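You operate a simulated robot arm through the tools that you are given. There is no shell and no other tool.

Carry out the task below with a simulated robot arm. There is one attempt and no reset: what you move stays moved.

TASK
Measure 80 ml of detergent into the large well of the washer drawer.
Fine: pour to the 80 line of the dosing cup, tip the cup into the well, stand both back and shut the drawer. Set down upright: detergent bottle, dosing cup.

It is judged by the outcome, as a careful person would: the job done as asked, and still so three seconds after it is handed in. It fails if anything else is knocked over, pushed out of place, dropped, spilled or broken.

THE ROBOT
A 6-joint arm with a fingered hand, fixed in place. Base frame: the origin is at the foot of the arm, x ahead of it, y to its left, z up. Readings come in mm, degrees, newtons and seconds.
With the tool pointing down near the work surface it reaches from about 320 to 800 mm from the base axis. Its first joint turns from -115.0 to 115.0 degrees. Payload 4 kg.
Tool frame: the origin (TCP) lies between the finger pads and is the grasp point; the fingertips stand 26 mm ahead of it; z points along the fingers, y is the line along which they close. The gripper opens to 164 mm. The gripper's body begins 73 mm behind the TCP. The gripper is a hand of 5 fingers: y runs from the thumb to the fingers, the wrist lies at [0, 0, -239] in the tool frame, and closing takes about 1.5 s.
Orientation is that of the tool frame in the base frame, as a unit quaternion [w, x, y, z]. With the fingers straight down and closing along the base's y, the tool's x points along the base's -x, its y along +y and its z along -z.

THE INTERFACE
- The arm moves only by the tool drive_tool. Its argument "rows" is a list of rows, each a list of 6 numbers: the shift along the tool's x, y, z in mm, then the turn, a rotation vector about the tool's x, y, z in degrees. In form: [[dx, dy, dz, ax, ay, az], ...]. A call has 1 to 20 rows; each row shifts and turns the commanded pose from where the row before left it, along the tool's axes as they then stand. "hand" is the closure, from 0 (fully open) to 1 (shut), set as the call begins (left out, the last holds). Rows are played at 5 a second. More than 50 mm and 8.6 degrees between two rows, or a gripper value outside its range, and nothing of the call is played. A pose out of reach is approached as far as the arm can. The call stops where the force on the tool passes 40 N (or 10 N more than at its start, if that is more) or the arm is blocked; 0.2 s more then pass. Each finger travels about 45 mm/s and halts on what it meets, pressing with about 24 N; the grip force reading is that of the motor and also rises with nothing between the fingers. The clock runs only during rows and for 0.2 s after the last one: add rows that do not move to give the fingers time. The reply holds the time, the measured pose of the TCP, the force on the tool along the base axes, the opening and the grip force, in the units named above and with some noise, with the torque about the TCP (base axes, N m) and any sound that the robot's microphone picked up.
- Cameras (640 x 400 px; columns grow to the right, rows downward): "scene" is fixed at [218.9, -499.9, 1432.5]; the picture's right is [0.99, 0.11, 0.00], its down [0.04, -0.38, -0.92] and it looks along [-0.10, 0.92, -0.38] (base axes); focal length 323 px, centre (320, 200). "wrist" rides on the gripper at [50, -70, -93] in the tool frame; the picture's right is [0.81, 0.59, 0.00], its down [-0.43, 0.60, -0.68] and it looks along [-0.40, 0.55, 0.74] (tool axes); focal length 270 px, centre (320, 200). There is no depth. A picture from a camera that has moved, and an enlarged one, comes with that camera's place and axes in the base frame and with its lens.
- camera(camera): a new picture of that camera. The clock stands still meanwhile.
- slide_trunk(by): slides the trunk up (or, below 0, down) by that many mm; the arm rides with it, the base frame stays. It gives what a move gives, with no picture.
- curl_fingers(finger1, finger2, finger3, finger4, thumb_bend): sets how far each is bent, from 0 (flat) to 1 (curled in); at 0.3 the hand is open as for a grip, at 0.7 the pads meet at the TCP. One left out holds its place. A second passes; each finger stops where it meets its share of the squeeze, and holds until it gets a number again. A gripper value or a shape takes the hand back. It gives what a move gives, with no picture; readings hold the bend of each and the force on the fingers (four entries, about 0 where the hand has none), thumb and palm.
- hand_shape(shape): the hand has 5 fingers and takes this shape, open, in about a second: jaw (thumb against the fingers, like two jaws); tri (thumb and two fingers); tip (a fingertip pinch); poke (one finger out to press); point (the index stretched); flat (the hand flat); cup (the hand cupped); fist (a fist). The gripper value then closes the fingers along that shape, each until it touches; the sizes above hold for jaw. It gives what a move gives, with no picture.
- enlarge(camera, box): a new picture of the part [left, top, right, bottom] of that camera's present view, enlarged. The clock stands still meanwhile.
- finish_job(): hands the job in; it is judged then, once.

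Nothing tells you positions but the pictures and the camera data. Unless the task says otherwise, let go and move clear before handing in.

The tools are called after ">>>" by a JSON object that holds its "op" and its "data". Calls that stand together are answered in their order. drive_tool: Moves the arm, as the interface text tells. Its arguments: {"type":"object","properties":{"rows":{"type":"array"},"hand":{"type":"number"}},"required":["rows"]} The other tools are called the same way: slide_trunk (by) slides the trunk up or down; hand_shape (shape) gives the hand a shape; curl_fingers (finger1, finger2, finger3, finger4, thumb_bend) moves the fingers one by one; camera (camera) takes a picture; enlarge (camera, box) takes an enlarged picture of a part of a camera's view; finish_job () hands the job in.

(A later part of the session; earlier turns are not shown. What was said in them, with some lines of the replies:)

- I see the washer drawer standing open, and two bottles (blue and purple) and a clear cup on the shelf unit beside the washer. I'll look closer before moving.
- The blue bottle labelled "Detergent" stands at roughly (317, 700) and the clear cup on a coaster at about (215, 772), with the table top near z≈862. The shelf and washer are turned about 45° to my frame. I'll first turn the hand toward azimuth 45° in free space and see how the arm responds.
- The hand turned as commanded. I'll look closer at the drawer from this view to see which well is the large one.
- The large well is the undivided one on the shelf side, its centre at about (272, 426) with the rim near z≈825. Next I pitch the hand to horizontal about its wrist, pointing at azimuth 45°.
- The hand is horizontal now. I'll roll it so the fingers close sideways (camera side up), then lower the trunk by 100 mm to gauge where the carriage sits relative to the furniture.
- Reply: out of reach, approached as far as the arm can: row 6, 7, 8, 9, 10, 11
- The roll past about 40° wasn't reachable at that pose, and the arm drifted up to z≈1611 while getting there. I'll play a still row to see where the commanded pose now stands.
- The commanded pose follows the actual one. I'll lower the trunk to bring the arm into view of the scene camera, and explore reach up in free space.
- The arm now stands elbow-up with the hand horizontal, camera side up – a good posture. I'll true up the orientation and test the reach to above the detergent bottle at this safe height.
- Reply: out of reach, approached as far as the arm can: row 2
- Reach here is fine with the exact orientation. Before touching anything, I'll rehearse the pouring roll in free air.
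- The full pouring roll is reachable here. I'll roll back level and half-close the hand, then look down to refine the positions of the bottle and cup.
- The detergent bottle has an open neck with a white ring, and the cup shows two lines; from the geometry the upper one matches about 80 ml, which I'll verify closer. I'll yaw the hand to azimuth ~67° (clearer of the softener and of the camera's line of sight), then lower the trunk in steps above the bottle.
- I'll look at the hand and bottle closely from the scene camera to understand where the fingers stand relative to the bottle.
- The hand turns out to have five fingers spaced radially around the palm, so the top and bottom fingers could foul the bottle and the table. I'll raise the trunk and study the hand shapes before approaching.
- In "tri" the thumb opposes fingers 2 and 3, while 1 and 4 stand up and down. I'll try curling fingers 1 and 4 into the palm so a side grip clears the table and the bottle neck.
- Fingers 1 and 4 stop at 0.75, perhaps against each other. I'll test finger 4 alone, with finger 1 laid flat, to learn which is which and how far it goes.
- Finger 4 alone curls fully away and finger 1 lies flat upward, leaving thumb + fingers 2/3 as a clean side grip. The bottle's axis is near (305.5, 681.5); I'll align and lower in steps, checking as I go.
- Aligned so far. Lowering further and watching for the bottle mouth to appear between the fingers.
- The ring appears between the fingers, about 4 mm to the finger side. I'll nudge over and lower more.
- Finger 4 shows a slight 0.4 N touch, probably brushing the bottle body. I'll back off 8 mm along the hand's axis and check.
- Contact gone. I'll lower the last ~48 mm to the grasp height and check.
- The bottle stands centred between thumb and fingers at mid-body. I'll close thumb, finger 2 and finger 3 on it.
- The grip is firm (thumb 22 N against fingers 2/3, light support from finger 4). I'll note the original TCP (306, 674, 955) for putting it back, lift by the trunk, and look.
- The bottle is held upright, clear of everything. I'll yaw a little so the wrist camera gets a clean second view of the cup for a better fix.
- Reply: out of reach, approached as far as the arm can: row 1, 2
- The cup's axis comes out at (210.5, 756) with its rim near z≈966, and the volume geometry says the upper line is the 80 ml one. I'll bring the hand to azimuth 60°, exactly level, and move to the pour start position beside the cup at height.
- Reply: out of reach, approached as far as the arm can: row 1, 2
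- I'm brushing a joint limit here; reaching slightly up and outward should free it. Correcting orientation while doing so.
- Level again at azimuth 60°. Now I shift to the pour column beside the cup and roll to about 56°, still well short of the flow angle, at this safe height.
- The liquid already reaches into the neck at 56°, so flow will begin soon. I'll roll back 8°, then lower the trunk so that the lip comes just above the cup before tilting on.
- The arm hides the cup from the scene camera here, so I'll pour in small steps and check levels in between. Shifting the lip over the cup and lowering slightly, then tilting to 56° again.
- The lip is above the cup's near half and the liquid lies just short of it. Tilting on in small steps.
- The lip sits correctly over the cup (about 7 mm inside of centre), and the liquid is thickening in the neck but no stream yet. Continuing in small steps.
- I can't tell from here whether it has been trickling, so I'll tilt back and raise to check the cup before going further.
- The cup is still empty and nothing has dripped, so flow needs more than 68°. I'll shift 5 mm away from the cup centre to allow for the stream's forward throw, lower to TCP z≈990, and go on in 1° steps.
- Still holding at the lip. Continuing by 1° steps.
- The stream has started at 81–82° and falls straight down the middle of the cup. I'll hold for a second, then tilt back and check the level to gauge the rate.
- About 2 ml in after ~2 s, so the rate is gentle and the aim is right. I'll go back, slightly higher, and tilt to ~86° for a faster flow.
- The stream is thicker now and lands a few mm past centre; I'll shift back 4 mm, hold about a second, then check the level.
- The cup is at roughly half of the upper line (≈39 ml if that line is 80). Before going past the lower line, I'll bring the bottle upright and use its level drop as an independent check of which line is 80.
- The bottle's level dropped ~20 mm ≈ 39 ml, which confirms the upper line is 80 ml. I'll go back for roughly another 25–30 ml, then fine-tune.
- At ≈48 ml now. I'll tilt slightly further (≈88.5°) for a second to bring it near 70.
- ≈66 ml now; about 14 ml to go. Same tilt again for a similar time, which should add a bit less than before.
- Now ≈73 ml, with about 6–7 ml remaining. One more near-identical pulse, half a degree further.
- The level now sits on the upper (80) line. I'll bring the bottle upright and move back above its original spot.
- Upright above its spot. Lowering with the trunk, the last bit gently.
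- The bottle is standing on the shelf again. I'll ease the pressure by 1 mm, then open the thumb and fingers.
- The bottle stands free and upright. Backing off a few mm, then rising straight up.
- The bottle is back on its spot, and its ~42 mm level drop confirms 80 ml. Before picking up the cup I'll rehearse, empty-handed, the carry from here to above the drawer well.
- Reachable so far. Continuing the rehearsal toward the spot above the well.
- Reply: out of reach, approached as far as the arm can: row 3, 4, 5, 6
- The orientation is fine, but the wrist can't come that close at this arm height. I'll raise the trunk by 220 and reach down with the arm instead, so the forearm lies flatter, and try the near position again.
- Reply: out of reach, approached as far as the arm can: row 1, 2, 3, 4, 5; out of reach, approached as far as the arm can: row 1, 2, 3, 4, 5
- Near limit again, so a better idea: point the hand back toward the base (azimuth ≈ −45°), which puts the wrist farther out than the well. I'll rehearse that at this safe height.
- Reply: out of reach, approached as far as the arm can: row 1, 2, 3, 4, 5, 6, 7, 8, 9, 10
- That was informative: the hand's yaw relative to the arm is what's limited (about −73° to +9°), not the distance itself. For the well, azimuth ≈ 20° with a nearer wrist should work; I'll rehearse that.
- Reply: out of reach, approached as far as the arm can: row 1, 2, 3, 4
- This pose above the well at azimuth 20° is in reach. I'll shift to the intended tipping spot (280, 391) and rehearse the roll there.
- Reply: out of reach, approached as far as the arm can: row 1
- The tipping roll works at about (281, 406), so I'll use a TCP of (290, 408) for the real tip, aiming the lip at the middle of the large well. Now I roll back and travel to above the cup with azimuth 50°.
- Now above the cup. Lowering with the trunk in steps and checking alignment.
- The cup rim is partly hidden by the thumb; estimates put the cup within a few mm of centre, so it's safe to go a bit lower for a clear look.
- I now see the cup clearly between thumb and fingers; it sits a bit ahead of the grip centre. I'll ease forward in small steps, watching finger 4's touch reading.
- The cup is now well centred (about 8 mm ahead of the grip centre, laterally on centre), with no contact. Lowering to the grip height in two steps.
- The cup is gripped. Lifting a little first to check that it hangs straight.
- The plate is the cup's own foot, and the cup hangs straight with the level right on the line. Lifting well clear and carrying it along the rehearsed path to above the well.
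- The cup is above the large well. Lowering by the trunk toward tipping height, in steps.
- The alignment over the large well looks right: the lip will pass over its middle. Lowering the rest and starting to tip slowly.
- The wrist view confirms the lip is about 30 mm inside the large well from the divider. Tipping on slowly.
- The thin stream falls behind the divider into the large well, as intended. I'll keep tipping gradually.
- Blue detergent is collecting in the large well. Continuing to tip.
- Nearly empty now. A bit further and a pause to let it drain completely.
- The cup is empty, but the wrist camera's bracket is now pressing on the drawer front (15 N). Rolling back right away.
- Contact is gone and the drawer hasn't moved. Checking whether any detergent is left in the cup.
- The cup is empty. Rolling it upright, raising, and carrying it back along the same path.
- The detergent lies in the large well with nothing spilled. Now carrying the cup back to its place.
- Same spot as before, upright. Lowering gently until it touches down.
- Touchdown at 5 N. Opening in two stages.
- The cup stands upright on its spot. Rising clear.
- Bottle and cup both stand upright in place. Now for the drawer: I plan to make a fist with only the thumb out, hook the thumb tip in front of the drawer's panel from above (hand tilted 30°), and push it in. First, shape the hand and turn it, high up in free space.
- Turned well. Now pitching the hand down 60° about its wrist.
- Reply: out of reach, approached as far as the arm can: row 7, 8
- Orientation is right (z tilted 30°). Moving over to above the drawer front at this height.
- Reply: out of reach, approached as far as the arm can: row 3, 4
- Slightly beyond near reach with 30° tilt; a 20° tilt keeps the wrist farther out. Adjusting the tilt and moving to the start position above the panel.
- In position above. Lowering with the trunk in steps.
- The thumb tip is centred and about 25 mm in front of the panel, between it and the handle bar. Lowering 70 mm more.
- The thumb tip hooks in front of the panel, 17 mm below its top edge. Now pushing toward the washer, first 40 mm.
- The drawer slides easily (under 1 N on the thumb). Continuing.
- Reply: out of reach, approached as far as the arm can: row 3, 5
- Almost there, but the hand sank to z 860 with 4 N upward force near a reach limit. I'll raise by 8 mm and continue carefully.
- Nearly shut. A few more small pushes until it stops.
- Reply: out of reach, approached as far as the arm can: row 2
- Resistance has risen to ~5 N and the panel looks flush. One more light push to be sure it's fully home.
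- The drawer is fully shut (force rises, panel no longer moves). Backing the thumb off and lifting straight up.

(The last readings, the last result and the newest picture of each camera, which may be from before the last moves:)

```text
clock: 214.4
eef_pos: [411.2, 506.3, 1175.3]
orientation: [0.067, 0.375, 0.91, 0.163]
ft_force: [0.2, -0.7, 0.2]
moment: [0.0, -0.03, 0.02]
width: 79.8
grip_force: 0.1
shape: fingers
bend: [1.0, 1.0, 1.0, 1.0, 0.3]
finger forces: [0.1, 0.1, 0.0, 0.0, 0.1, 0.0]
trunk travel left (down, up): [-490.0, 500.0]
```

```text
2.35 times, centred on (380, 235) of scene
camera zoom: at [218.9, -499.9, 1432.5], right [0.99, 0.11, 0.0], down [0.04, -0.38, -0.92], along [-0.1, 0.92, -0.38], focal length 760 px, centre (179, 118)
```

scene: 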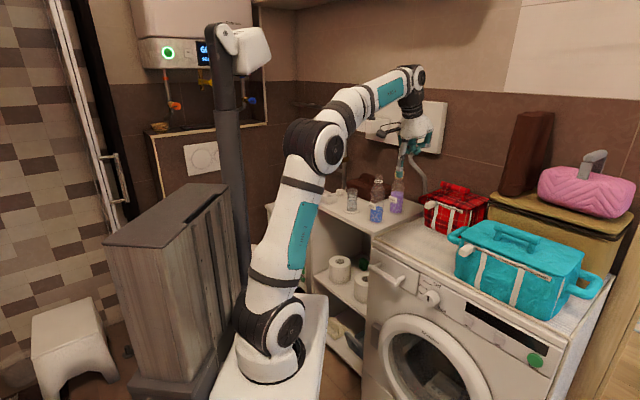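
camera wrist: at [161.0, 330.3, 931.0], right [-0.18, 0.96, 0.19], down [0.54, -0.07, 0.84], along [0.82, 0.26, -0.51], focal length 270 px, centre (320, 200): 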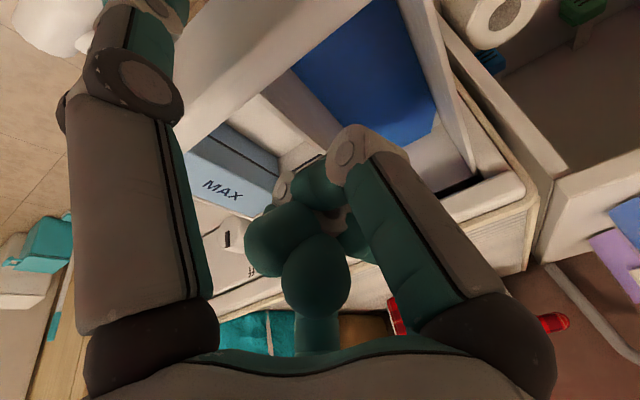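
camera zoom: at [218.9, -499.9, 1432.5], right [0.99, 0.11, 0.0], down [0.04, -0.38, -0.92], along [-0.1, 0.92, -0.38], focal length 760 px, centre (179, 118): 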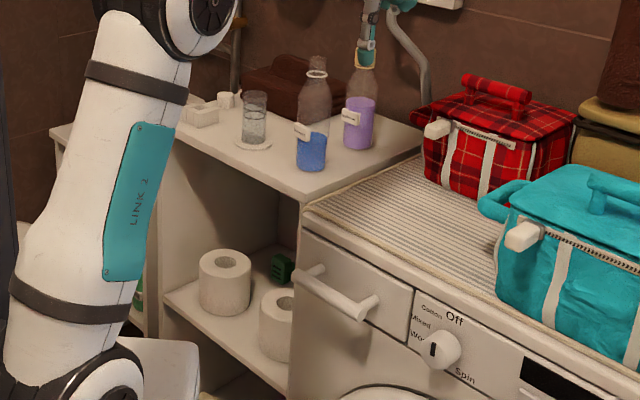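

>>> {"op": "enlarge", "data": {"camera": "scene", "box": [365, 230, 425, 290]}}

>>> {"op": "enlarge", "data": {"camera": "scene", "box": [335, 160, 415, 230]}}

```text
6.67 times, centred on (395, 260) of scene
camera zoom: at [218.9, -499.9, 1432.5], right [0.99, 0.11, 0.0], down [0.04, -0.38, -0.92], along [-0.1, 0.92, -0.38], focal length 2152 px, centre (-180, -200)
```

zoom: 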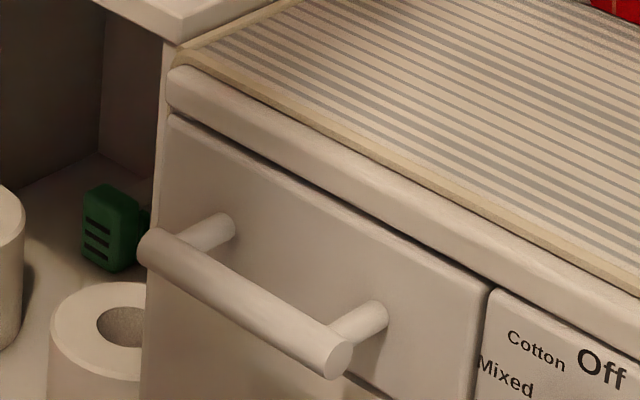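

```text
5.71 times, centred on (375, 195) of scene
camera zoom: at [218.9, -499.9, 1432.5], right [0.99, 0.11, 0.0], down [0.04, -0.38, -0.92], along [-0.1, 0.92, -0.38], focal length 1844 px, centre (6, 229)
```

zoom: 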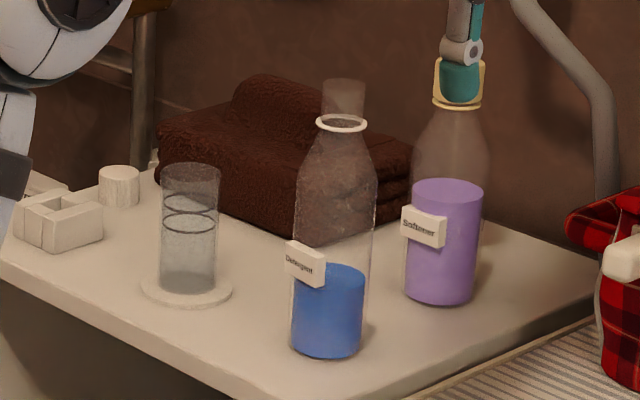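

The drawer is shut flush and the 80 ml of detergent is in its large well. The detergent bottle and the empty dosing cup stand upright on their original spots, nothing else has moved, and the arm is well clear. Handing in.

>>> {"op": "finish_job", "data": {}}

```text
The job is handed in.
```

The job is handed in. I measured the detergent to the cup's 80 line and tipped it into the large well of the washer drawer.

- **Dose:** The lines on the cup have no numbers that I could see. I took the upper one as 80 because the cup's size fits that. The level in the bottle also dropped by about what 80 ml would give.
- **Bottle and cup:** Both are back upright on their original spots, within a few millimetres. The cup looked empty when I set it down.
- **Drawer:** It's shut and looks flush with the washer front.
- **One brief contact:** While I was emptying the cup, the wrist camera's bracket pressed on the drawer front with about 15 N. I rolled back straight away and the drawer had not moved.

I saw no spills, and nothing else was knocked over or shifted. The hand is empty and the arm is clear.
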